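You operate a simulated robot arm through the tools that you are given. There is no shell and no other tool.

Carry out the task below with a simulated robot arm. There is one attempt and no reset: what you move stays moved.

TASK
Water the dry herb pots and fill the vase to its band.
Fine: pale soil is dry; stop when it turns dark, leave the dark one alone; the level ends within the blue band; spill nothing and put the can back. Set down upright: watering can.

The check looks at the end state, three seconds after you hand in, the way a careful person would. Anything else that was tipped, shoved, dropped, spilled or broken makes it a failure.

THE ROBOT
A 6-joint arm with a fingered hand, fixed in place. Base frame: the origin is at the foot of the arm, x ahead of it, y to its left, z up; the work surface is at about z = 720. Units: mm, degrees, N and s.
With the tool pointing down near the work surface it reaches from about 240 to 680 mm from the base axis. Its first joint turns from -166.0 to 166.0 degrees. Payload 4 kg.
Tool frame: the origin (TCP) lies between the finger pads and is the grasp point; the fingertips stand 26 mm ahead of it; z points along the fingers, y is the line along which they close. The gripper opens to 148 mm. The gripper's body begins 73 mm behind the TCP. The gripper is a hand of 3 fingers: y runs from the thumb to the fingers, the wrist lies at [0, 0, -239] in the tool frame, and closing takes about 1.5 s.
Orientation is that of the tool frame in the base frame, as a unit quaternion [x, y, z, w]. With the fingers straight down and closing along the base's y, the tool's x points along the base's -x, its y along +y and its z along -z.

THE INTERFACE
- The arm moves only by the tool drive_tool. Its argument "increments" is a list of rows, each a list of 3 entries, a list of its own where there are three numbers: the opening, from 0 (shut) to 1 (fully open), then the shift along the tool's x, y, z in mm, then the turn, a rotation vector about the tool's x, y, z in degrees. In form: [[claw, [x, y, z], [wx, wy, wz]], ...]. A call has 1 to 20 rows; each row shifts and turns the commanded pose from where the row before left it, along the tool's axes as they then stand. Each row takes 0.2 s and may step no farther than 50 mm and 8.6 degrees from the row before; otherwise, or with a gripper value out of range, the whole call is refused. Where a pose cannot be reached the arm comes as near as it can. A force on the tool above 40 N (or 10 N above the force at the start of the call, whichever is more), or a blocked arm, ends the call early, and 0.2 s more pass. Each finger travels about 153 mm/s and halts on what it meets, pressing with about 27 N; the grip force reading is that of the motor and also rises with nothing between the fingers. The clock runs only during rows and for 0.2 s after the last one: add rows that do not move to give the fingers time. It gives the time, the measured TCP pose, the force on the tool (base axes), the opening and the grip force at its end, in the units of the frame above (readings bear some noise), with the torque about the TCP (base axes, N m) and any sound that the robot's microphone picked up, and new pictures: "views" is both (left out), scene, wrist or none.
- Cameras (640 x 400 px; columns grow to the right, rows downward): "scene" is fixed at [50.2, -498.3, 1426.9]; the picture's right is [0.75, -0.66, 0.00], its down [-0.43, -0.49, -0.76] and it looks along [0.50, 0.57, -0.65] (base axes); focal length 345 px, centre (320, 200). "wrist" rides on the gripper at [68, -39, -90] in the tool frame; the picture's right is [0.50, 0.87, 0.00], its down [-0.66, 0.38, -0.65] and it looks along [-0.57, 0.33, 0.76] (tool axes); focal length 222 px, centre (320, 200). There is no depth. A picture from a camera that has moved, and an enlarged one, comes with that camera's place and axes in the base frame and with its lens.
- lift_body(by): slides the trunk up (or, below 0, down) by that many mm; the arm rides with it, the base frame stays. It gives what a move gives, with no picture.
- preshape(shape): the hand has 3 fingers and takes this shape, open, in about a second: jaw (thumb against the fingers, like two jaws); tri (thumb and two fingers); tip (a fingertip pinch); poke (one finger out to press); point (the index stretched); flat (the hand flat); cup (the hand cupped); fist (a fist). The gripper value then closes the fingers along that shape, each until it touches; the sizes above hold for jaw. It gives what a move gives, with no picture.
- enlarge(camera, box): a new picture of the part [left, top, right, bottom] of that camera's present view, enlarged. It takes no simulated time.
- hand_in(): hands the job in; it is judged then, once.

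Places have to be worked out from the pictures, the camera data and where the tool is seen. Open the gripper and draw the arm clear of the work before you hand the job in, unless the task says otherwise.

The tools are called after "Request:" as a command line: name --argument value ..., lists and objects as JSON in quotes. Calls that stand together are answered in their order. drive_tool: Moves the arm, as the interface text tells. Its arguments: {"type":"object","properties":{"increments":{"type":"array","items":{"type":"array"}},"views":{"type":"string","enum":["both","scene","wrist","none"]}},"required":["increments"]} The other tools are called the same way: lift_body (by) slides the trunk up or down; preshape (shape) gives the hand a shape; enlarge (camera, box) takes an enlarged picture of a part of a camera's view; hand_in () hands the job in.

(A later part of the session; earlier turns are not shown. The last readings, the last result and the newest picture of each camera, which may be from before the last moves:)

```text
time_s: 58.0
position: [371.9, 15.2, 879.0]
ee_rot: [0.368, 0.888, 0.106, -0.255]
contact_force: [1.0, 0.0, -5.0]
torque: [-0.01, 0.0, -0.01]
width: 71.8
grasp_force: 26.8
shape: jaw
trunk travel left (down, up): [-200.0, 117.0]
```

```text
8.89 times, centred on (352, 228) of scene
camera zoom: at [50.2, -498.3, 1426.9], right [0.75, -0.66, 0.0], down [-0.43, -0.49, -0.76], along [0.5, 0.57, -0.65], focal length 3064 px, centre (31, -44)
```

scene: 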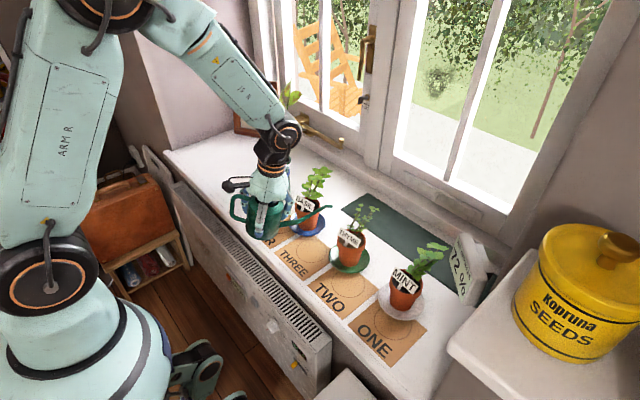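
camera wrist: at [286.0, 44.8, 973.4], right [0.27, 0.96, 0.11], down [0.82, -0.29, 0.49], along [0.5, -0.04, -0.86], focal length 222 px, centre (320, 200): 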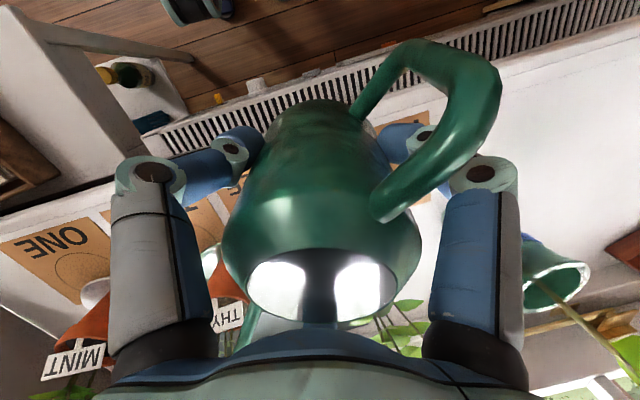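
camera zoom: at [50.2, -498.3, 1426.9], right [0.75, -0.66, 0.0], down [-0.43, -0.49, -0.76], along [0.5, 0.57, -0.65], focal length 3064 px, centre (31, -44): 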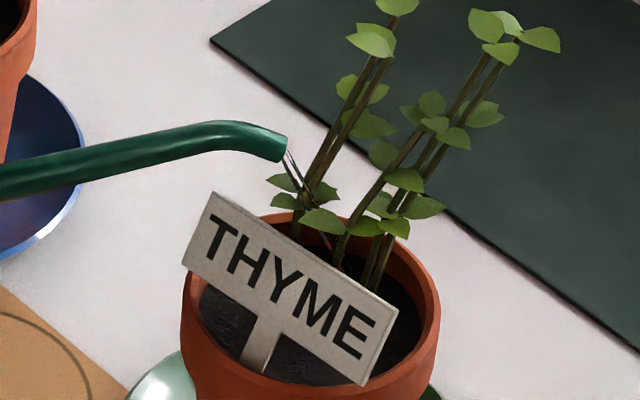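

Thyme's soil has turned dark. Tilting back immediately.

Request:
drive_tool --increments '[[0.3, [-11.05, 0, 20.07], [0, -8, 0]], [0.3, [-11.05, 0, 20.07], [0, -8, 0]], [0.3, [0, 0, 0], [0, 0, 0]], [0.3, [0, 0, 0], [0, 0, 0]]]' --views "none"

Request:
enlarge --camera "scene" --box '[330, 205, 375, 250]'

Request:
enlarge --camera "scene" --box '[270, 160, 450, 320]'

```text
time_s: 59.0
position: [372.5, 13.0, 832.8]
ee_rot: [0.379, 0.915, 0.053, -0.128]
contact_force: [-0.3, -1.5, -3.9]
torque: [0.0, 0.04, -0.02]
width: 72.0
grasp_force: 26.8
shape: jaw
trunk travel left (down, up): [-200.0, 117.0]
```

```text
8.89 times, centred on (352, 228) of scene
camera zoom: at [50.2, -498.3, 1426.9], right [0.75, -0.66, 0.0], down [-0.43, -0.49, -0.76], along [0.5, 0.57, -0.65], focal length 3064 px, centre (31, -44)
```

zoom: 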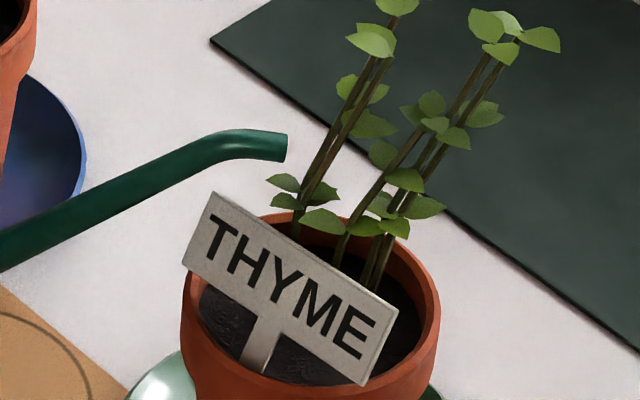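

```text
2.50 times, centred on (360, 240) of scene
camera zoom: at [50.2, -498.3, 1426.9], right [0.75, -0.66, 0.0], down [-0.43, -0.49, -0.76], along [0.5, 0.57, -0.65], focal length 862 px, centre (220, 100)
```

zoom: 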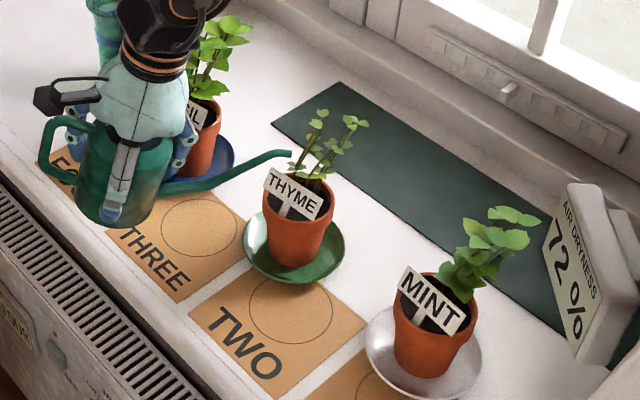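

Both pots are dark now and mint is untouched. Next is the vase: I back off, return the can to upright, retract, and turn the spout to azimuth 0°.

Request:
drive_tool --increments '[[0.3, [8, 0, -6], [0, 0, 0]], [0.3, [14, 0, -10], [0, 0, 0]], [0.3, [15, 0, -10.5], [0, 0, 0]], [0.3, [15.2, 0, -10.5], [0, 0, 0]], [0.3, [-5.17, 0, 10.22], [0, -4, 0]], [0.3, [-5.17, 0, 10.22], [0, -4, 0]], [0.3, [-5.17, 0, 10.22], [0, -4, 0]], [0.3, [-5.17, 0, 10.22], [0, -4, 0]], [0.3, [7, -7.1, -15], [0, 0, 0]], [0.3, [7, -7.1, -15], [0, 0, 0]], [0.3, [7, -7.1, -15], [0, 0, 0]], [0.3, [7, -7.1, -15], [0, 0, 0]], [0.3, [0, 0, 0], [0, 0, 0]]]' --views "scene"

Request:
drive_tool --increments '[[0.3, [0, 0, 0], [0, 0, -5]], [0.3, [0, 0, 0], [0, 0, -6]], [0.3, [0, 0, 0], [0, 0, -6]], [0.3, [0, 0, 0], [0, 0, -6]], [0.3, [0, 0, 0], [0, 0, -6]], [0.3, [0, 0, 0], [0, 0, -6]], [0.3, [0, 0, 0], [0, 0, -6]], [0.3, [0, 0, 0], [0, 0, -4.2]], [0.3, [0, 0, 0], [0, 0, 0]]]'

```text
time_s: 61.8
position: [314.2, 34.3, 899.0]
ee_rot: [0.383, 0.924, 0.0, 0.0]
contact_force: [0.7, 0.2, -4.1]
torque: [0.02, 0.01, 0.01]
width: 72.0
grasp_force: 26.7
shape: jaw
trunk travel left (down, up): [-200.0, 117.0]
```

scene: 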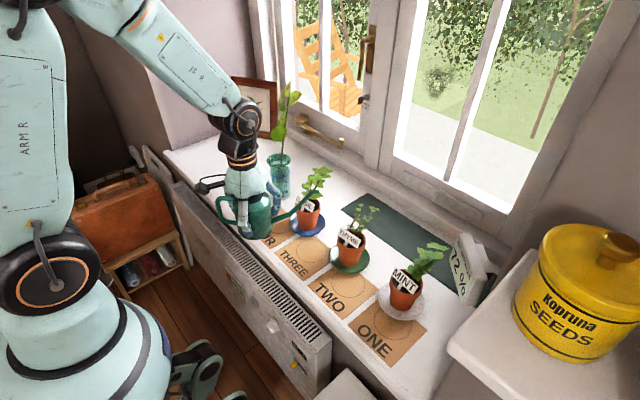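

```text
time_s: 63.8
position: [314.4, 31.9, 898.8]
ee_rot: [-0.003, 1.0, 0.0, 0.0]
contact_force: [0.3, 0.1, -4.5]
torque: [-0.03, 0.04, 0.0]
width: 72.0
grasp_force: 27.1
shape: jaw
trunk travel left (down, up): [-200.0, 117.0]
camera wrist: at [246.7, -6.9, 990.1], right [-0.5, 0.86, 0.0], down [0.65, 0.38, 0.65], along [0.56, 0.33, -0.76], focal length 222 px, centre (320, 200)
```

scene: 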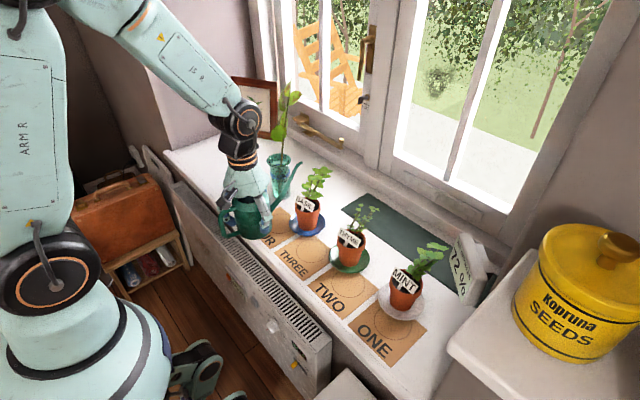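
wrist: 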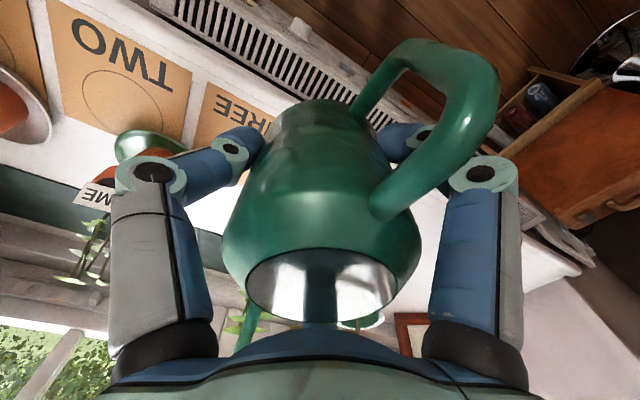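

The spout now points along +x. I slide along +y to line up with the vase, with the tip staying well short of its plant.

Request:
drive_tool --increments '[[0.3, [0, 9, 0], [0, 0, 0]], [0.3, [0, 18, 0], [0, 0, 0]], [0.3, [0, 20, 0], [0, 0, 0]], [0.3, [0, 20, 0], [0, 0, 0]], [0.3, [0, 20, 0], [0, 0, 0]], [0.3, [0, 20, 0], [0, 0, 0]], [0.3, [0, 20, 0], [0, 0, 0]], [0.3, [0, 20, 0], [0, 0, 0]], [0.3, [0, 20, 0], [0, 0, 0]], [0.3, [0, 14, 0], [0, 0, 0]], [0.3, [0, 7, 0], [0, 0, 0]], [0.3, [0, 0, 0], [0, 0, 0]]]'

Request:
enlarge --camera "scene" --box '[200, 60, 330, 210]'

Request:
enlarge --camera "scene" --box '[260, 145, 300, 205]'

```text
time_s: 66.4
position: [312.8, 221.7, 898.5]
ee_rot: [-0.002, 1.0, 0.0, 0.0]
contact_force: [0.2, 0.8, -4.2]
torque: [0.0, -0.03, 0.03]
width: 72.0
grasp_force: 27.0
shape: jaw
trunk travel left (down, up): [-200.0, 117.0]
camera wrist: at [245.9, 181.6, 989.4], right [-0.5, 0.86, 0.0], down [0.65, 0.38, 0.65], along [0.56, 0.33, -0.76], focal length 222 px, centre (320, 200)
```

scene: 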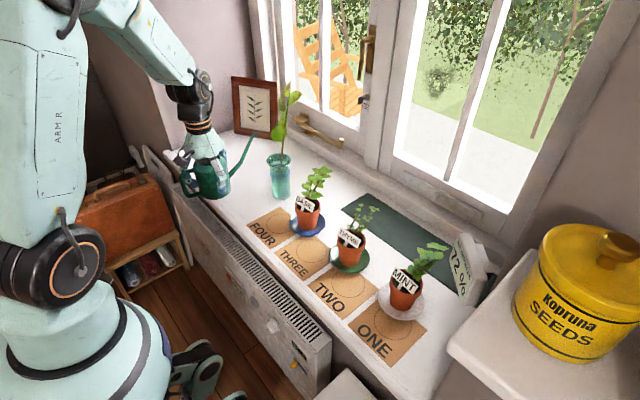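
wrist: 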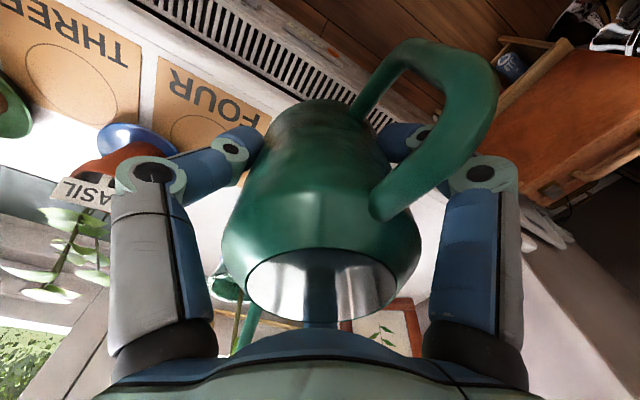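

```text
2.67 times, centred on (265, 135) of scene
camera zoom: at [50.2, -498.3, 1426.9], right [0.75, -0.66, 0.0], down [-0.43, -0.49, -0.76], along [0.5, 0.57, -0.65], focal length 919 px, centre (467, 373)
```

zoom: 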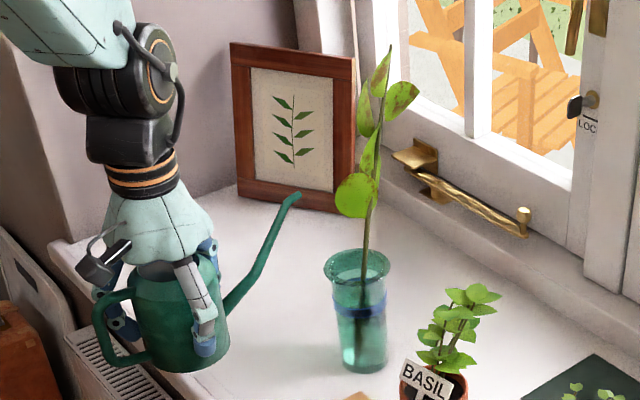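

```text
6.67 times, centred on (280, 175) of scene
camera zoom: at [50.2, -498.3, 1426.9], right [0.75, -0.66, 0.0], down [-0.43, -0.49, -0.76], along [0.5, 0.57, -0.65], focal length 2298 px, centre (587, 367)
```

zoom: 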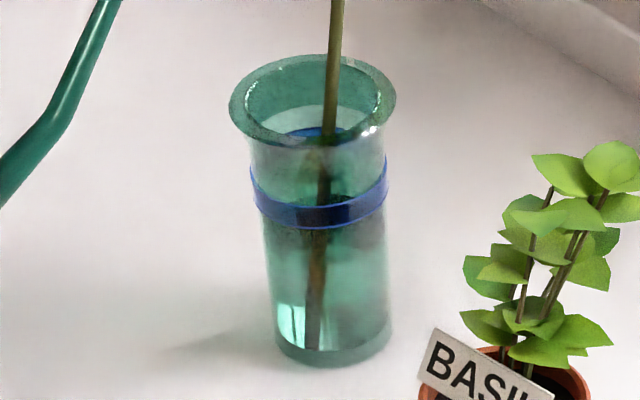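

I need to see where the vase's water stands relative to the band, so I'm zooming tighter.

Request:
enlarge --camera "scene" --box '[267, 150, 293, 180]'

Request:
enlarge --camera "scene" --box '[267, 172, 293, 202]'

```text
13.33 times, centred on (280, 165) of scene
camera zoom: at [50.2, -498.3, 1426.9], right [0.75, -0.66, 0.0], down [-0.43, -0.49, -0.76], along [0.5, 0.57, -0.65], focal length 4597 px, centre (853, 667)
```

zoom: 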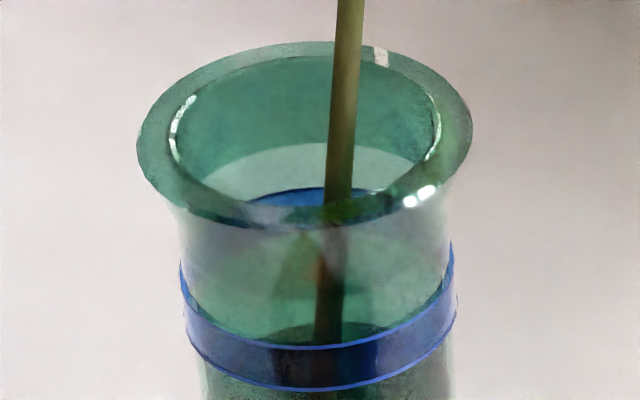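

```text
13.33 times, centred on (280, 187) of scene
camera zoom: at [50.2, -498.3, 1426.9], right [0.75, -0.66, 0.0], down [-0.43, -0.49, -0.76], along [0.5, 0.57, -0.65], focal length 4597 px, centre (853, 373)
```

zoom: 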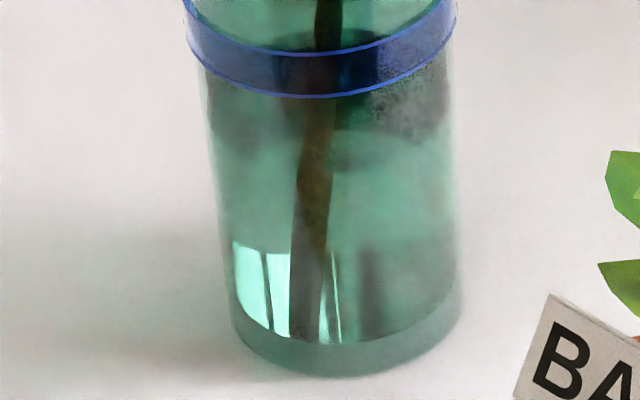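

By the refraction, the water surface looks to be near z≈784, while the band spans about z 808–822, so it needs roughly 30 mm more. I lower the tip to about 880, short of the vase, and pre-tilt to 22°.

Request:
drive_tool --increments '[[0.3, [0, -1.9, 10], [0, 0, 0]], [0.3, [0, -1.9, 18], [0, 0, 0]], [0.3, [0, -1.9, 20], [0, 0, 0]], [0.3, [0, -1.9, 20], [0, 0, 0]], [0.3, [0, -1.9, 15], [0, 0, 0]], [0.3, [0, 0, 4], [0, 0, 0]], [0.3, [2.32, 0, -5.24], [0, 2, 0]], [0.3, [2.32, 0, -5.24], [0, 2, 0]], [0.3, [2.32, 0, -5.24], [0, 2, 0]], [0.3, [2.32, 0, -5.24], [0, 2, 0]], [0.3, [2.32, 0, -5.24], [0, 2, 0]], [0.3, [2.32, 0, -5.24], [0, 2, 0]], [0.3, [2.32, 0, -5.24], [0, 2, 0]], [0.3, [2.32, 0, -5.24], [0, 2, 0]], [0.3, [2.32, 0, -5.24], [0, 2, 0]], [0.3, [2.32, 0, -5.24], [0, 2, 0]], [0.3, [2.32, 0, -5.24], [0, 2, 0]], [0.3, [0, 0, 0], [0, 0, 0]]]'

Request:
enlarge --camera "scene" --box '[200, 60, 330, 210]'

```text
time_s: 70.2
position: [299.2, 211.7, 872.0]
ee_rot: [-0.001, 0.982, 0.0, -0.191]
contact_force: [0.2, 0.1, -4.1]
torque: [-0.01, 0.0, -0.04]
width: 72.1
grasp_force: 26.5
shape: jaw
trunk travel left (down, up): [-200.0, 117.0]
camera wrist: at [270.0, 171.9, 981.9], right [-0.47, 0.86, 0.19], down [0.85, 0.38, 0.36], along [0.24, 0.33, -0.91], focal length 222 px, centre (320, 200)
```

scene: 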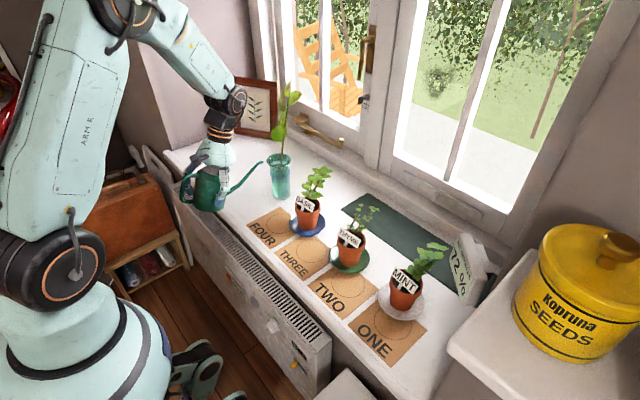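
wrist: 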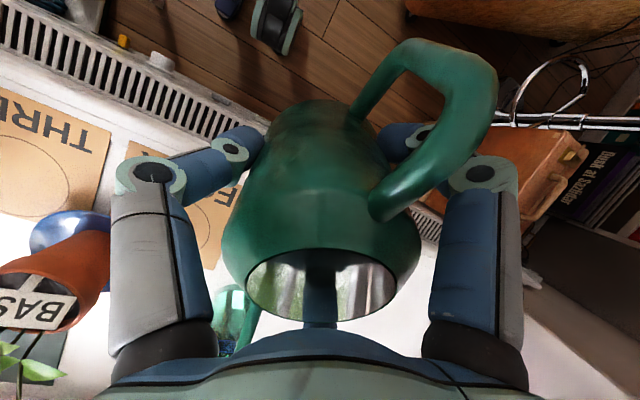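

```text
2.67 times, centred on (265, 135) of scene
camera zoom: at [50.2, -498.3, 1426.9], right [0.75, -0.66, 0.0], down [-0.43, -0.49, -0.76], along [0.5, 0.57, -0.65], focal length 919 px, centre (467, 373)
```

zoom: 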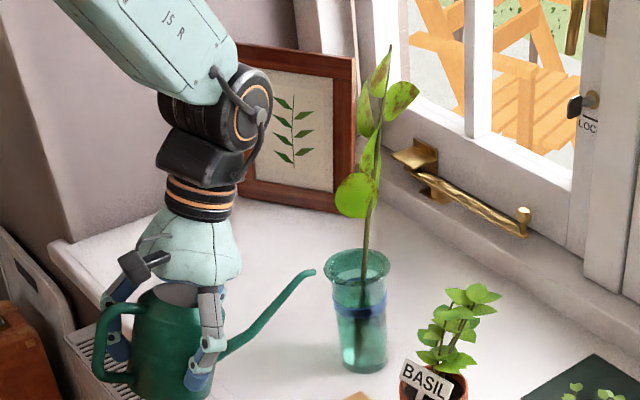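

The tip is at (463, 214, 880). I advance it over the rim to about (498, 214, 868) and check clearance to the plant before tilting further.

Request:
drive_tool --increments '[[0.3, [-8, 0, -0.5], [0, 0, 0]], [0.3, [-10, 0, -0.5], [0, 0, 0]], [0.3, [-10, 0, -0.5], [0, 0, 0]], [0.3, [-8.9, 0, -0.5], [0, 0, 0]], [0.3, [2.32, 0, -5.24], [0, 2, 0]], [0.3, [2.32, 0, -5.24], [0, 2, 0]], [0.3, [0, 0, 0], [0, 0, 0]]]' --views "none"

Request:
enlarge --camera "scene" --box '[200, 60, 330, 210]'

Request:
enlarge --camera "scene" --box '[260, 140, 300, 180]'

```text
time_s: 71.8
position: [334.3, 211.0, 872.9]
ee_rot: [-0.001, 0.974, 0.0, -0.226]
contact_force: [0.4, 0.8, -5.1]
torque: [0.0, 0.03, 0.03]
width: 72.0
grasp_force: 27.4
shape: jaw
trunk travel left (down, up): [-200.0, 117.0]
```

```text
2.67 times, centred on (265, 135) of scene
camera zoom: at [50.2, -498.3, 1426.9], right [0.75, -0.66, 0.0], down [-0.43, -0.49, -0.76], along [0.5, 0.57, -0.65], focal length 919 px, centre (467, 373)
```

zoom: 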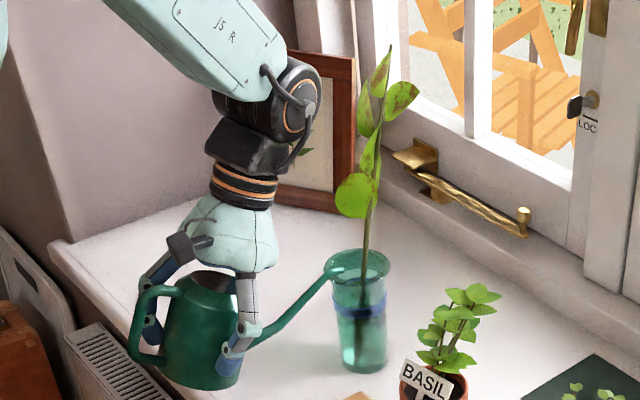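

```text
10.00 times, centred on (280, 160) of scene
camera zoom: at [50.2, -498.3, 1426.9], right [0.75, -0.66, 0.0], down [-0.43, -0.49, -0.76], along [0.5, 0.57, -0.65], focal length 3448 px, centre (720, 600)
```

zoom: 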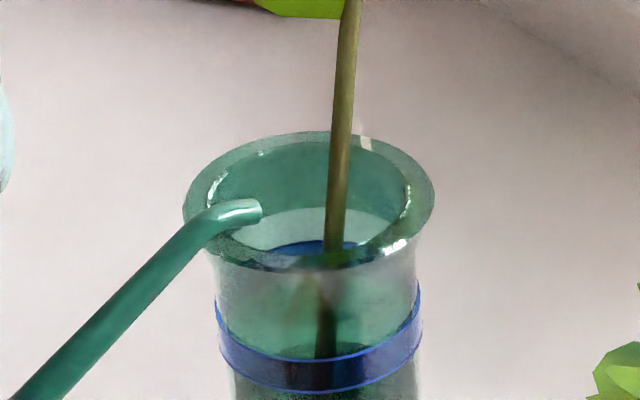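

The tip is inside the mouth and clear of the rim and stem. I tilt on to about 31°.

Request:
drive_tool --increments '[[0.3, [2.32, 0, -5.24], [0, 2, 0]], [0.3, [2.32, 0, -5.24], [0, 2, 0]], [0.3, [1.17, 0, -2.61], [0, 1, 0]], [0.3, [0, 0, 0], [0, 0, 0]]]' --views "none"

Request:
enlarge --camera "scene" --box '[200, 60, 330, 210]'

Request:
enlarge --camera "scene" --box '[260, 145, 300, 200]'

```text
time_s: 72.8
position: [334.3, 211.1, 887.0]
ee_rot: [-0.001, 0.964, 0.0, -0.268]
contact_force: [-0.9, -0.5, -3.0]
torque: [0.01, 0.07, 0.01]
width: 72.2
grasp_force: 26.9
shape: jaw
trunk travel left (down, up): [-200.0, 117.0]
```

```text
2.67 times, centred on (265, 135) of scene
camera zoom: at [50.2, -498.3, 1426.9], right [0.75, -0.66, 0.0], down [-0.43, -0.49, -0.76], along [0.5, 0.57, -0.65], focal length 919 px, centre (467, 373)
```

zoom: 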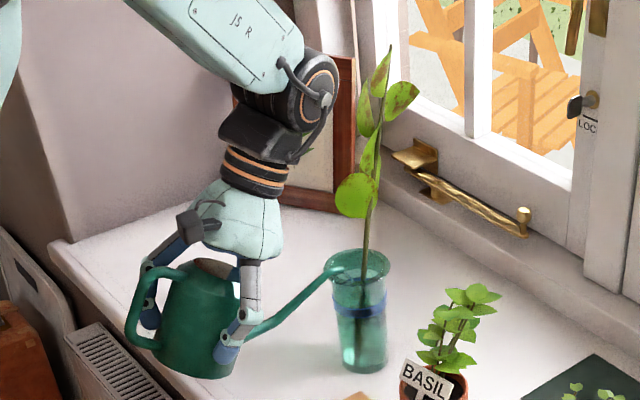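

```text
7.27 times, centred on (280, 172) of scene
camera zoom: at [50.2, -498.3, 1426.9], right [0.75, -0.66, 0.0], down [-0.43, -0.49, -0.76], along [0.5, 0.57, -0.65], focal length 2507 px, centre (611, 400)
```

zoom: 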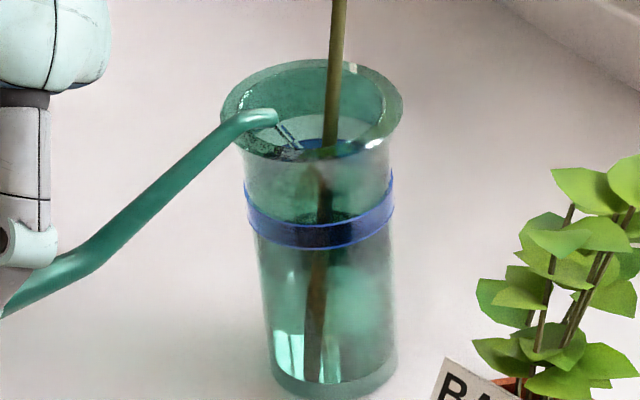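

Water is now flowing into the vase, and the wrist housing keeps about 40 mm from the leaves. I hold and track the level.

Request:
drive_tool --increments '[[0.3, [1.17, 0, -2.61], [0, 1, 0]], [0.3, [0, 0, 0], [0, 0, 0]], [0.3, [0, 0, 0], [0, 0, 0]], [0.3, [0, 0, 0], [0, 0, 0]], [0.3, [0, 0, 0], [0, 0, 0]], [0.3, [0, 0, 0], [0, 0, 0]], [0.3, [0, 0, 0], [0, 0, 0]]]' --views "none"

Request:
enlarge --camera "scene" --box '[265, 150, 295, 200]'

```text
time_s: 74.4
position: [333.5, 211.2, 889.7]
ee_rot: [-0.001, 0.961, 0.0, -0.276]
contact_force: [0.5, -0.3, -3.9]
torque: [-0.06, 0.0, 0.01]
width: 72.0
grasp_force: 27.0
shape: jaw
trunk travel left (down, up): [-200.0, 117.0]
```

```text
8.00 times, centred on (280, 175) of scene
camera zoom: at [50.2, -498.3, 1426.9], right [0.75, -0.66, 0.0], down [-0.43, -0.49, -0.76], along [0.5, 0.57, -0.65], focal length 2758 px, centre (640, 400)
```

zoom: 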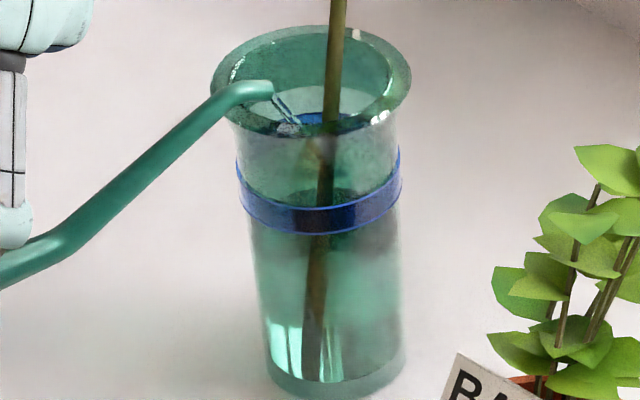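

The stream is landing inside. I take a tight reference zoom at the band and keep pouring.

Request:
enlarge --camera "scene" --box '[266, 160, 294, 190]'

Request:
drive_tool --increments '[[0.3, [0, 0, 0], [0, 0, 0]], [0.3, [0, 0, 0], [0, 0, 0]], [0.3, [0, 0, 0], [0, 0, 0]], [0.3, [0, 0, 0], [0, 0, 0]], [0.3, [0, 0, 0], [0, 0, 0]], [0.3, [0, 0, 0], [0, 0, 0]], [0.3, [0, 0, 0], [0, 0, 0]], [0.3, [0, 0, 0], [0, 0, 0]], [0.3, [0, 0, 0], [0, 0, 0]], [0.3, [0, 0, 0], [0, 0, 0]]]' --views "none"

Request:
enlarge --camera "scene" --box '[266, 160, 294, 190]'

```text
13.33 times, centred on (280, 175) of scene
camera zoom: at [50.2, -498.3, 1426.9], right [0.75, -0.66, 0.0], down [-0.43, -0.49, -0.76], along [0.5, 0.57, -0.65], focal length 4597 px, centre (853, 533)
```

zoom: 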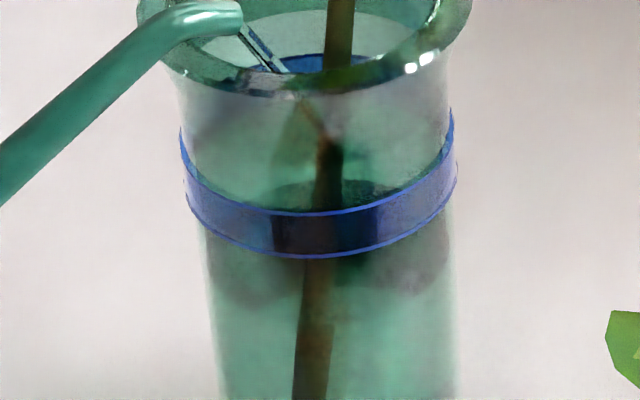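

```text
time_s: 76.6
position: [333.8, 211.0, 889.2]
ee_rot: [-0.002, 0.961, -0.001, -0.275]
contact_force: [-0.1, -0.1, -4.0]
torque: [-0.02, 0.03, -0.04]
width: 72.0
grasp_force: 27.0
shape: jaw
trunk travel left (down, up): [-200.0, 117.0]
```

```text
13.33 times, centred on (280, 175) of scene
camera zoom: at [50.2, -498.3, 1426.9], right [0.75, -0.66, 0.0], down [-0.43, -0.49, -0.76], along [0.5, 0.57, -0.65], focal length 4597 px, centre (853, 533)
```

zoom: 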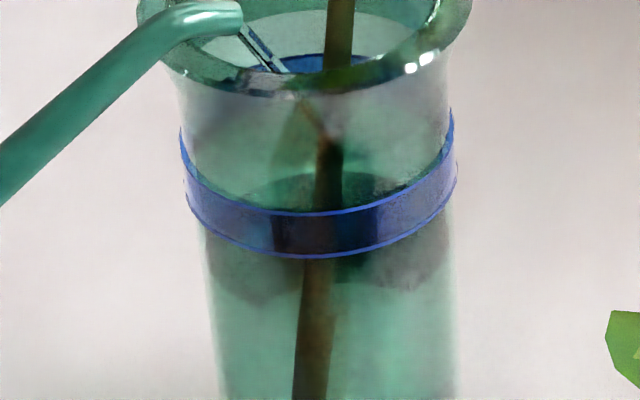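

The water surface is visible as an ellipse rising behind the band, about 1 mm/s, now near z≈788. The band runs z≈807–820, so about 25 mm more is needed. I add 1° and pour about 3 s more.

Request:
drive_tool --increments '[[0.3, [1.17, 0, -2.61], [0, 1, 0]], [0.3, [0, 0, 0], [0, 0, 0]], [0.3, [0, 0, 0], [0, 0, 0]], [0.3, [0, 0, 0], [0, 0, 0]], [0.3, [0, 0, 0], [0, 0, 0]], [0.3, [0, 0, 0], [0, 0, 0]], [0.3, [0, 0, 0], [0, 0, 0]], [0.3, [0, 0, 0], [0, 0, 0]], [0.3, [0, 0, 0], [0, 0, 0]], [0.3, [0, 0, 0], [0, 0, 0]], [0.3, [0, 0, 0], [0, 0, 0]], [0.3, [0, 0, 0], [0, 0, 0]], [0.3, [0, 0, 0], [0, 0, 0]], [0.3, [0, 0, 0], [0, 0, 0]]]' --views "none"

Request:
enlarge --camera "scene" --box '[266, 160, 294, 190]'

Request:
enlarge --camera "scene" --box '[200, 60, 330, 210]'

```text
time_s: 79.6
position: [334.0, 211.1, 891.8]
ee_rot: [-0.002, 0.959, -0.001, -0.284]
contact_force: [-0.1, -0.1, -4.0]
torque: [-0.04, 0.0, 0.04]
width: 71.9
grasp_force: 26.9
shape: jaw
trunk travel left (down, up): [-200.0, 117.0]
```

```text
13.33 times, centred on (280, 175) of scene
camera zoom: at [50.2, -498.3, 1426.9], right [0.75, -0.66, 0.0], down [-0.43, -0.49, -0.76], along [0.5, 0.57, -0.65], focal length 4597 px, centre (853, 533)
```

zoom: 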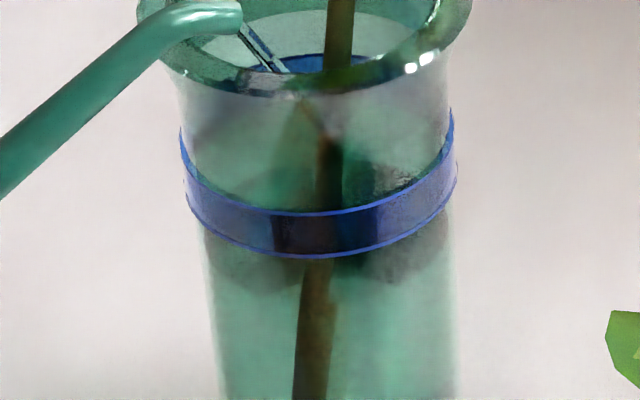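

```text
2.67 times, centred on (265, 135) of scene
camera zoom: at [50.2, -498.3, 1426.9], right [0.75, -0.66, 0.0], down [-0.43, -0.49, -0.76], along [0.5, 0.57, -0.65], focal length 919 px, centre (467, 373)
```

zoom: 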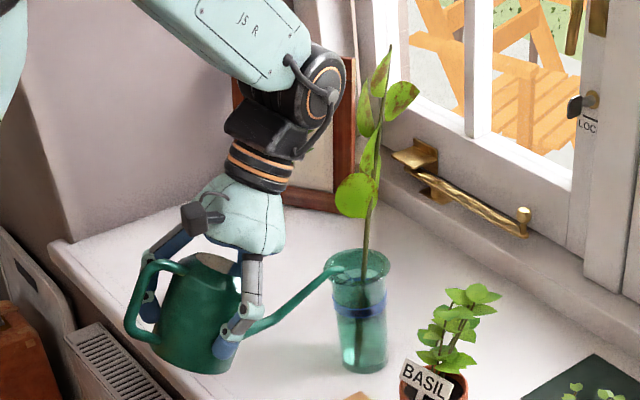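

The level is about z 791 and rising steadily at 1.2 mm/s, with the arm clear of the plant. I add 1° and pour 4 s more.

Request:
drive_tool --increments '[[0.3, [1.17, 0, -2.61], [0, 1, 0]], [0.3, [0, 0, 0], [0, 0, 0]], [0.3, [0, 0, 0], [0, 0, 0]], [0.3, [0, 0, 0], [0, 0, 0]], [0.3, [0, 0, 0], [0, 0, 0]], [0.3, [0, 0, 0], [0, 0, 0]], [0.3, [0, 0, 0], [0, 0, 0]], [0.3, [0, 0, 0], [0, 0, 0]], [0.3, [0, 0, 0], [0, 0, 0]], [0.3, [0, 0, 0], [0, 0, 0]], [0.3, [0, 0, 0], [0, 0, 0]], [0.3, [0, 0, 0], [0, 0, 0]], [0.3, [0, 0, 0], [0, 0, 0]], [0.3, [0, 0, 0], [0, 0, 0]], [0.3, [0, 0, 0], [0, 0, 0]], [0.3, [0, 0, 0], [0, 0, 0]], [0.3, [0, 0, 0], [0, 0, 0]], [0.3, [0, 0, 0], [0, 0, 0]]]' --views "none"

Request:
enlarge --camera "scene" --box '[266, 160, 294, 190]'

Request:
enlarge --camera "scene" --box '[266, 145, 294, 175]'

```text
time_s: 83.4
position: [335.4, 211.5, 895.0]
ee_rot: [-0.002, 0.956, 0.0, -0.292]
contact_force: [-0.3, 0.5, -3.6]
torque: [-0.01, 0.0, 0.01]
width: 72.4
grasp_force: 27.8
shape: jaw
trunk travel left (down, up): [-200.0, 117.0]
```

```text
13.33 times, centred on (280, 175) of scene
camera zoom: at [50.2, -498.3, 1426.9], right [0.75, -0.66, 0.0], down [-0.43, -0.49, -0.76], along [0.5, 0.57, -0.65], focal length 4597 px, centre (853, 533)
```

zoom: 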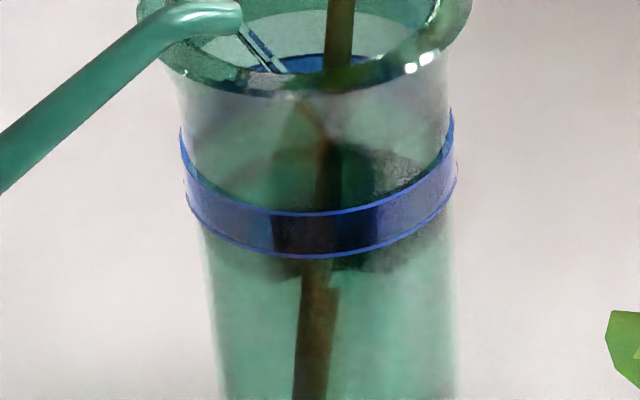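

```text
13.33 times, centred on (280, 160) of scene
camera zoom: at [50.2, -498.3, 1426.9], right [0.75, -0.66, 0.0], down [-0.43, -0.49, -0.76], along [0.5, 0.57, -0.65], focal length 4597 px, centre (853, 733)
```

zoom: 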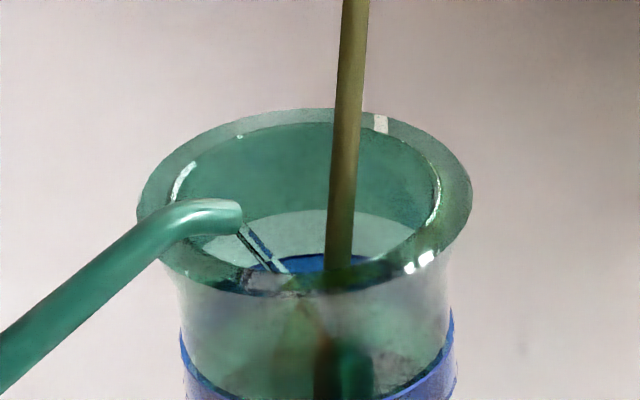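

The level ellipse now spans image rows 142–272, about z 798–800, still 14–15 mm below mid-band. I pour about 4 s more at the same tilt.

Request:
drive_tool --increments '[[0.3, [0, 0, 0], [0, 0, 0]], [0.3, [0, 0, 0], [0, 0, 0]], [0.3, [0, 0, 0], [0, 0, 0]], [0.3, [0, 0, 0], [0, 0, 0]], [0.3, [0, 0, 0], [0, 0, 0]], [0.3, [0, 0, 0], [0, 0, 0]], [0.3, [0, 0, 0], [0, 0, 0]], [0.3, [0, 0, 0], [0, 0, 0]], [0.3, [0, 0, 0], [0, 0, 0]], [0.3, [0, 0, 0], [0, 0, 0]], [0.3, [0, 0, 0], [0, 0, 0]], [0.3, [0, 0, 0], [0, 0, 0]], [0.3, [0, 0, 0], [0, 0, 0]], [0.3, [0, 0, 0], [0, 0, 0]], [0.3, [0, 0, 0], [0, 0, 0]], [0.3, [0, 0, 0], [0, 0, 0]], [0.3, [0, 0, 0], [0, 0, 0]], [0.3, [0, 0, 0], [0, 0, 0]], [0.3, [0, 0, 0], [0, 0, 0]]]' --views "none"

Request:
enlarge --camera "scene" --box '[266, 160, 294, 190]'

```text
time_s: 87.4
position: [334.6, 211.7, 894.2]
ee_rot: [-0.001, 0.956, -0.001, -0.292]
contact_force: [-0.5, -0.2, -3.1]
torque: [0.0, -0.02, 0.01]
width: 72.1
grasp_force: 27.0
shape: jaw
trunk travel left (down, up): [-200.0, 117.0]
```

```text
13.33 times, centred on (280, 175) of scene
camera zoom: at [50.2, -498.3, 1426.9], right [0.75, -0.66, 0.0], down [-0.43, -0.49, -0.76], along [0.5, 0.57, -0.65], focal length 4597 px, centre (853, 533)
```

zoom: 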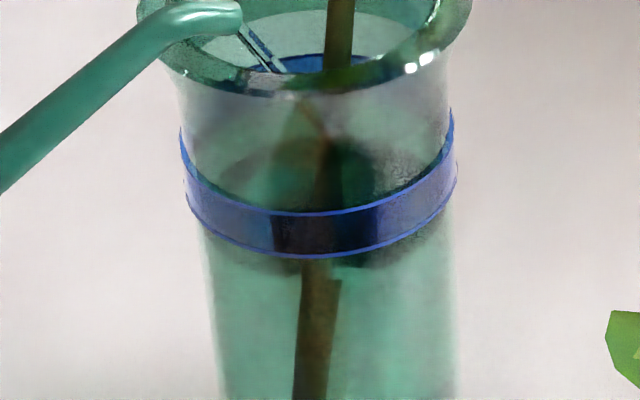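

The rise has slowed, with the level near z 801 as the can reaches equilibrium at this tilt. I add 2° and pour a further 3 s, checking plant clearance.

Request:
drive_tool --increments '[[0.3, [1.17, 0, -2.61], [0, 1, 0]], [0.3, [1.17, 0, -2.61], [0, 1, 0]], [0.3, [0, 0, 0], [0, 0, 0]], [0.3, [0, 0, 0], [0, 0, 0]], [0.3, [0, 0, 0], [0, 0, 0]], [0.3, [0, 0, 0], [0, 0, 0]], [0.3, [0, 0, 0], [0, 0, 0]], [0.3, [0, 0, 0], [0, 0, 0]], [0.3, [0, 0, 0], [0, 0, 0]], [0.3, [0, 0, 0], [0, 0, 0]], [0.3, [0, 0, 0], [0, 0, 0]], [0.3, [0, 0, 0], [0, 0, 0]]]' --views "none"

Request:
enlarge --camera "scene" --box '[266, 160, 294, 190]'

Request:
enlarge --camera "scene" --box '[220, 70, 320, 180]'

```text
time_s: 90.0
position: [335.5, 211.4, 901.3]
ee_rot: [-0.001, 0.951, 0.0, -0.309]
contact_force: [-0.2, -0.6, -4.1]
torque: [0.0, 0.03, 0.01]
width: 72.1
grasp_force: 26.5
shape: jaw
trunk travel left (down, up): [-200.0, 117.0]
```

```text
13.33 times, centred on (280, 175) of scene
camera zoom: at [50.2, -498.3, 1426.9], right [0.75, -0.66, 0.0], down [-0.43, -0.49, -0.76], along [0.5, 0.57, -0.65], focal length 4597 px, centre (853, 533)
```

zoom: 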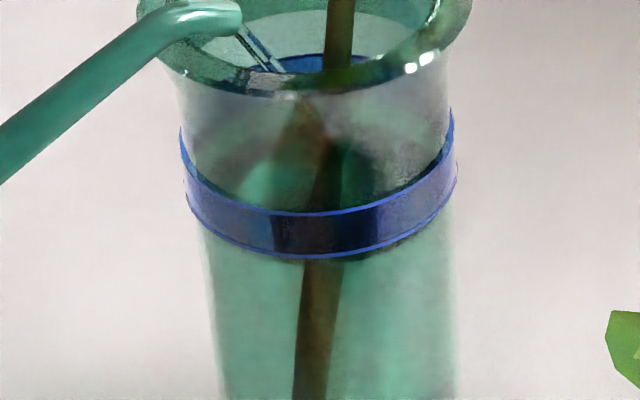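

```text
3.64 times, centred on (270, 125) of scene
camera zoom: at [50.2, -498.3, 1426.9], right [0.75, -0.66, 0.0], down [-0.43, -0.49, -0.76], along [0.5, 0.57, -0.65], focal length 1254 px, centre (502, 473)
```

zoom: 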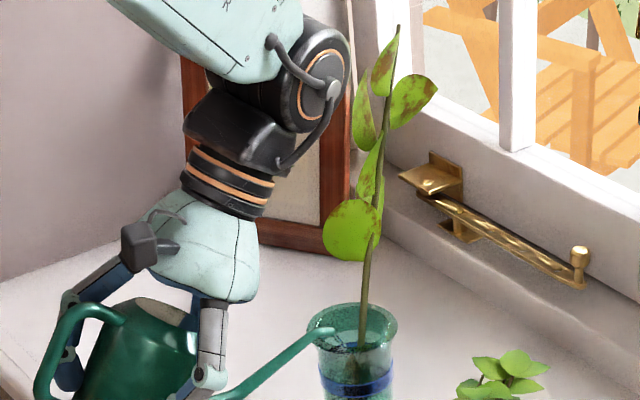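

The front waterline is at the band's lower edge (z≈804). I tilt one more degree and pour 3 s. The wrist housing still has roughly 45 mm of room.

Request:
drive_tool --increments '[[0.3, [1.17, 0, -2.61], [0, 1, 0]], [0.3, [0, 0, 0], [0, 0, 0]], [0.3, [0, 0, 0], [0, 0, 0]], [0.3, [0, 0, 0], [0, 0, 0]], [0.3, [0, 0, 0], [0, 0, 0]], [0.3, [0, 0, 0], [0, 0, 0]], [0.3, [0, 0, 0], [0, 0, 0]], [0.3, [0, 0, 0], [0, 0, 0]], [0.3, [0, 0, 0], [0, 0, 0]], [0.3, [0, 0, 0], [0, 0, 0]], [0.3, [0, 0, 0], [0, 0, 0]], [0.3, [0, 0, 0], [0, 0, 0]], [0.3, [0, 0, 0], [0, 0, 0]]]' --views "none"

Request:
enlarge --camera "scene" --box '[266, 160, 294, 190]'

Request:
enlarge --camera "wrist" --box '[180, 220, 330, 370]'

```text
time_s: 92.8
position: [335.6, 210.5, 903.2]
ee_rot: [-0.001, 0.948, 0.0, -0.317]
contact_force: [-0.4, -0.2, -3.2]
torque: [-0.01, -0.01, -0.02]
width: 72.0
grasp_force: 27.1
shape: jaw
trunk travel left (down, up): [-200.0, 117.0]
```

```text
13.33 times, centred on (280, 175) of scene
camera zoom: at [50.2, -498.3, 1426.9], right [0.75, -0.66, 0.0], down [-0.43, -0.49, -0.76], along [0.5, 0.57, -0.65], focal length 4597 px, centre (853, 533)
```

zoom: 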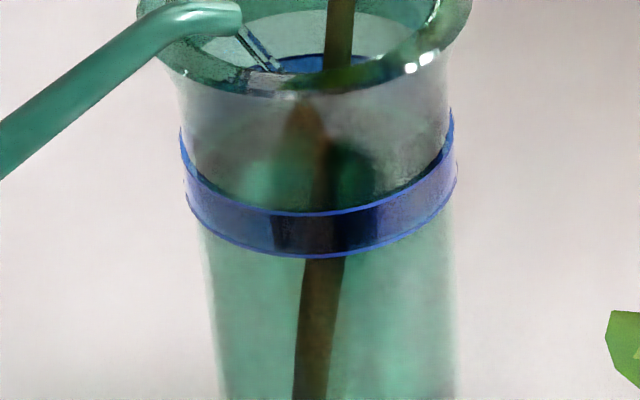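

```text
2.67 times, centred on (255, 295) of wrist
camera zoom: at [337.3, 171.6, 1016.2], right [-0.4, 0.86, 0.3], down [0.92, 0.38, 0.13], along [0.0, 0.33, -0.95], focal length 592 px, centre (493, -53)
```

zoom: 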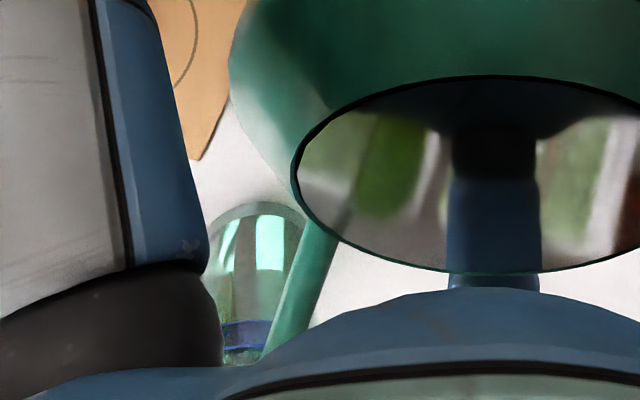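

The front waterline has gone behind the band's lower edge. Zooming hard to see it through the band.

Request:
enlarge --camera "scene" --box '[272, 164, 290, 182]'

```text
16.00 times, centred on (281, 173) of scene
camera zoom: at [50.2, -498.3, 1426.9], right [0.75, -0.66, 0.0], down [-0.43, -0.49, -0.76], along [0.5, 0.57, -0.65], focal length 5516 px, centre (944, 632)
```

zoom: 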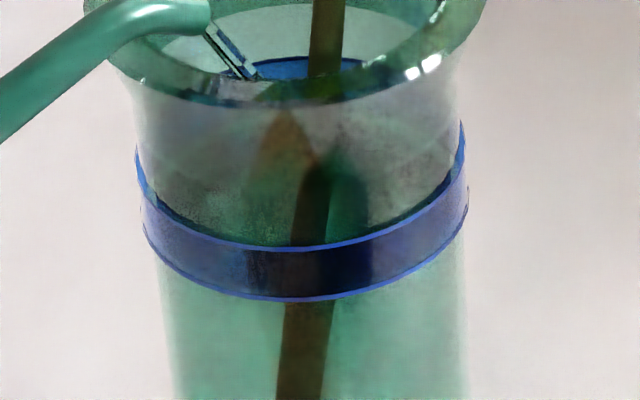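

The back edge suggests z≈805, just under the band's lower edge (807). I pour about 3 s more at this tilt.

Request:
drive_tool --increments '[[0.3, [0, 0, 0], [0, 0, 0]], [0.3, [0, 0, 0], [0, 0, 0]], [0.3, [0, 0, 0], [0, 0, 0]], [0.3, [0, 0, 0], [0, 0, 0]], [0.3, [0, 0, 0], [0, 0, 0]], [0.3, [0, 0, 0], [0, 0, 0]], [0.3, [0, 0, 0], [0, 0, 0]], [0.3, [0, 0, 0], [0, 0, 0]], [0.3, [0, 0, 0], [0, 0, 0]], [0.3, [0, 0, 0], [0, 0, 0]], [0.3, [0, 0, 0], [0, 0, 0]], [0.3, [0, 0, 0], [0, 0, 0]], [0.3, [0, 0, 0], [0, 0, 0]], [0.3, [0, 0, 0], [0, 0, 0]]]' --views "none"

Request:
enlarge --camera "scene" --box '[272, 164, 290, 182]'

Request:
enlarge --camera "scene" --box '[260, 145, 300, 200]'

```text
time_s: 95.8
position: [336.8, 210.8, 903.6]
ee_rot: [-0.001, 0.948, -0.001, -0.318]
contact_force: [-0.3, 0.7, -2.9]
torque: [-0.04, 0.01, 0.0]
width: 72.3
grasp_force: 27.1
shape: jaw
trunk travel left (down, up): [-200.0, 117.0]
```

```text
16.00 times, centred on (281, 173) of scene
camera zoom: at [50.2, -498.3, 1426.9], right [0.75, -0.66, 0.0], down [-0.43, -0.49, -0.76], along [0.5, 0.57, -0.65], focal length 5516 px, centre (944, 632)
```

zoom: 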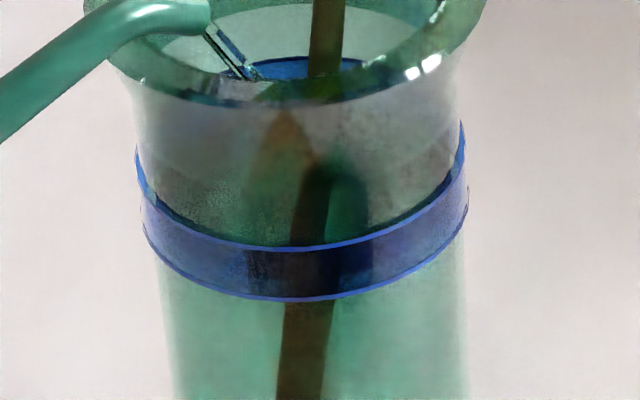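

```text
7.27 times, centred on (280, 172) of scene
camera zoom: at [50.2, -498.3, 1426.9], right [0.75, -0.66, 0.0], down [-0.43, -0.49, -0.76], along [0.5, 0.57, -0.65], focal length 2507 px, centre (611, 400)
```

zoom: 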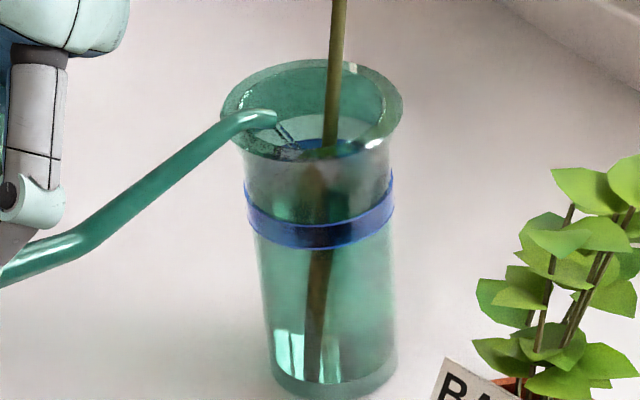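

I can't read the surface well at this zoom, so I go tighter on the glass above the band.

Request:
enlarge --camera "scene" --box '[273, 166, 289, 176]'

Request:
enlarge --camera "scene" --box '[273, 172, 289, 182]'

Request:
enlarge --camera "wrist" --box '[225, 285, 315, 365]'

```text
16.00 times, centred on (281, 171) of scene
camera zoom: at [50.2, -498.3, 1426.9], right [0.75, -0.66, 0.0], down [-0.43, -0.49, -0.76], along [0.5, 0.57, -0.65], focal length 5516 px, centre (944, 664)
```

zoom: 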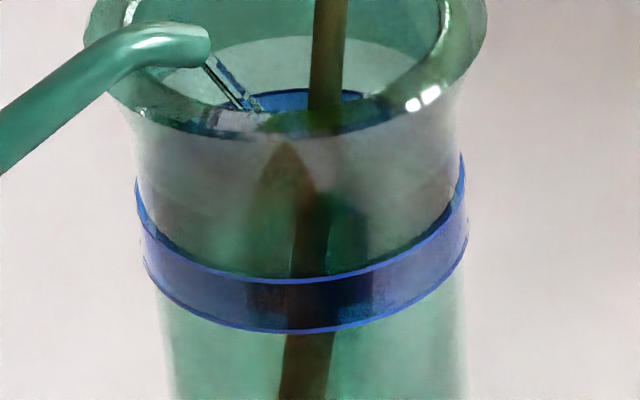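

```text
16.00 times, centred on (281, 177) of scene
camera zoom: at [50.2, -498.3, 1426.9], right [0.75, -0.66, 0.0], down [-0.43, -0.49, -0.76], along [0.5, 0.57, -0.65], focal length 5516 px, centre (944, 568)
```

zoom: 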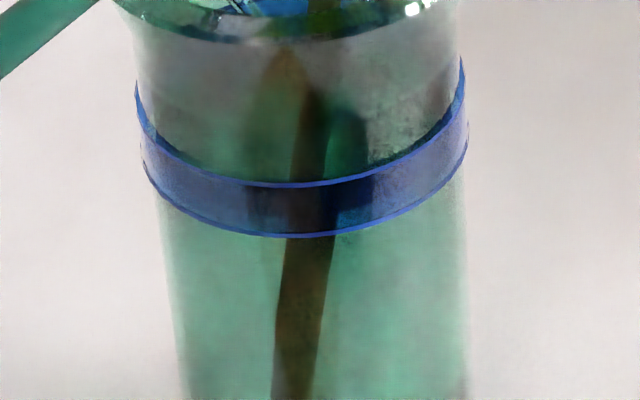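

```text
5.00 times, centred on (270, 325) of wrist
camera zoom: at [337.3, 171.6, 1016.2], right [-0.4, 0.86, 0.3], down [0.92, 0.38, 0.13], along [0.0, 0.33, -0.95], focal length 1111 px, centre (570, -425)
```

zoom: 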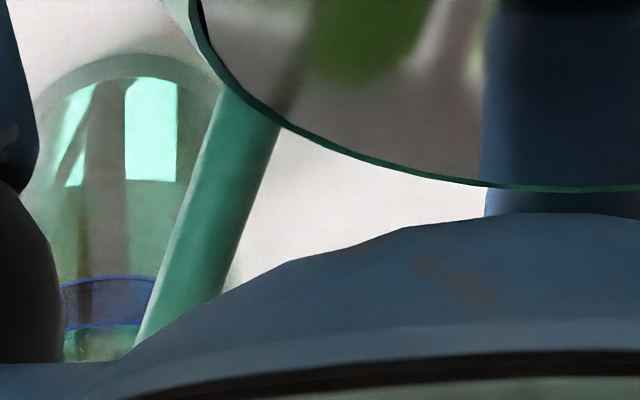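

My estimates now agree. The front waterline left view at the band's lower edge near t=90 (z≈804), and at about 1 mm/s it should now be near 809. I pour 2.8 s more, toward mid-band (z≈812–813), and tilt back within the same call.

Request:
drive_tool --increments '[[0.3, [0, 0, 0], [0, 0, 0]], [0.3, [0, 0, 0], [0, 0, 0]], [0.3, [0, 0, 0], [0, 0, 0]], [0.3, [0, 0, 0], [0, 0, 0]], [0.3, [0, 0, 0], [0, 0, 0]], [0.3, [0, 0, 0], [0, 0, 0]], [0.3, [0, 0, 0], [0, 0, 0]], [0.3, [0, 0, 0], [0, 0, 0]], [0.3, [0, 0, 0], [0, 0, 0]], [0.3, [0, 0, 0], [0, 0, 0]], [0.3, [0, 0, 0], [0, 0, 0]], [0.3, [0, 0, 0], [0, 0, 0]], [0.3, [0, 0, 0], [0, 0, 0]], [0.3, [-11.05, 0, 20.07], [0, -8, 0]], [0.3, [-11.05, 0, 20.07], [0, -8, 0]], [0.3, [0, 0, 0], [0, 0, 0]], [0.3, [0, 0, 0], [0, 0, 0]], [0.3, [0, 0, 0], [0, 0, 0]]]' --views "none"

Request:
enlarge --camera "scene" --box '[273, 166, 289, 176]'

Request:
enlarge --camera "scene" --box '[260, 145, 300, 200]'

```text
time_s: 99.6
position: [334.1, 211.4, 858.0]
ee_rot: [-0.002, 0.983, -0.001, -0.182]
contact_force: [-0.3, 0.3, -2.7]
torque: [-0.03, 0.03, -0.02]
width: 72.0
grasp_force: 26.9
shape: jaw
trunk travel left (down, up): [-200.0, 117.0]
```

```text
16.00 times, centred on (281, 171) of scene
camera zoom: at [50.2, -498.3, 1426.9], right [0.75, -0.66, 0.0], down [-0.43, -0.49, -0.76], along [0.5, 0.57, -0.65], focal length 5516 px, centre (944, 664)
```

zoom: 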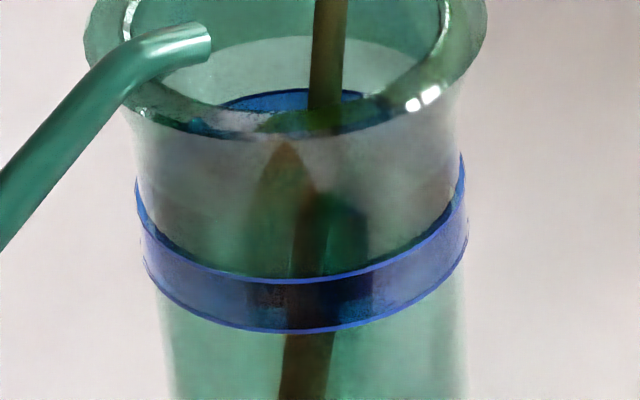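

```text
7.27 times, centred on (280, 172) of scene
camera zoom: at [50.2, -498.3, 1426.9], right [0.75, -0.66, 0.0], down [-0.43, -0.49, -0.76], along [0.5, 0.57, -0.65], focal length 2507 px, centre (611, 400)
```

zoom: 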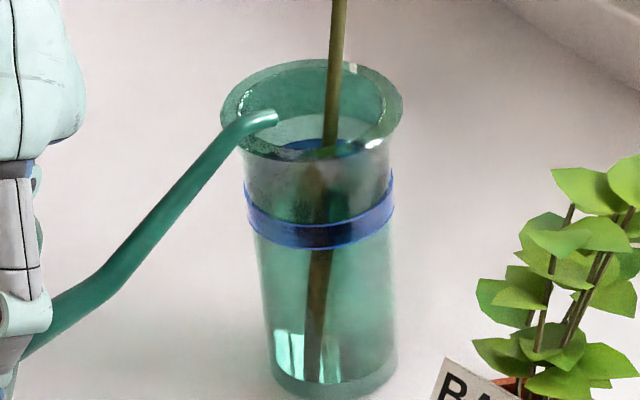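

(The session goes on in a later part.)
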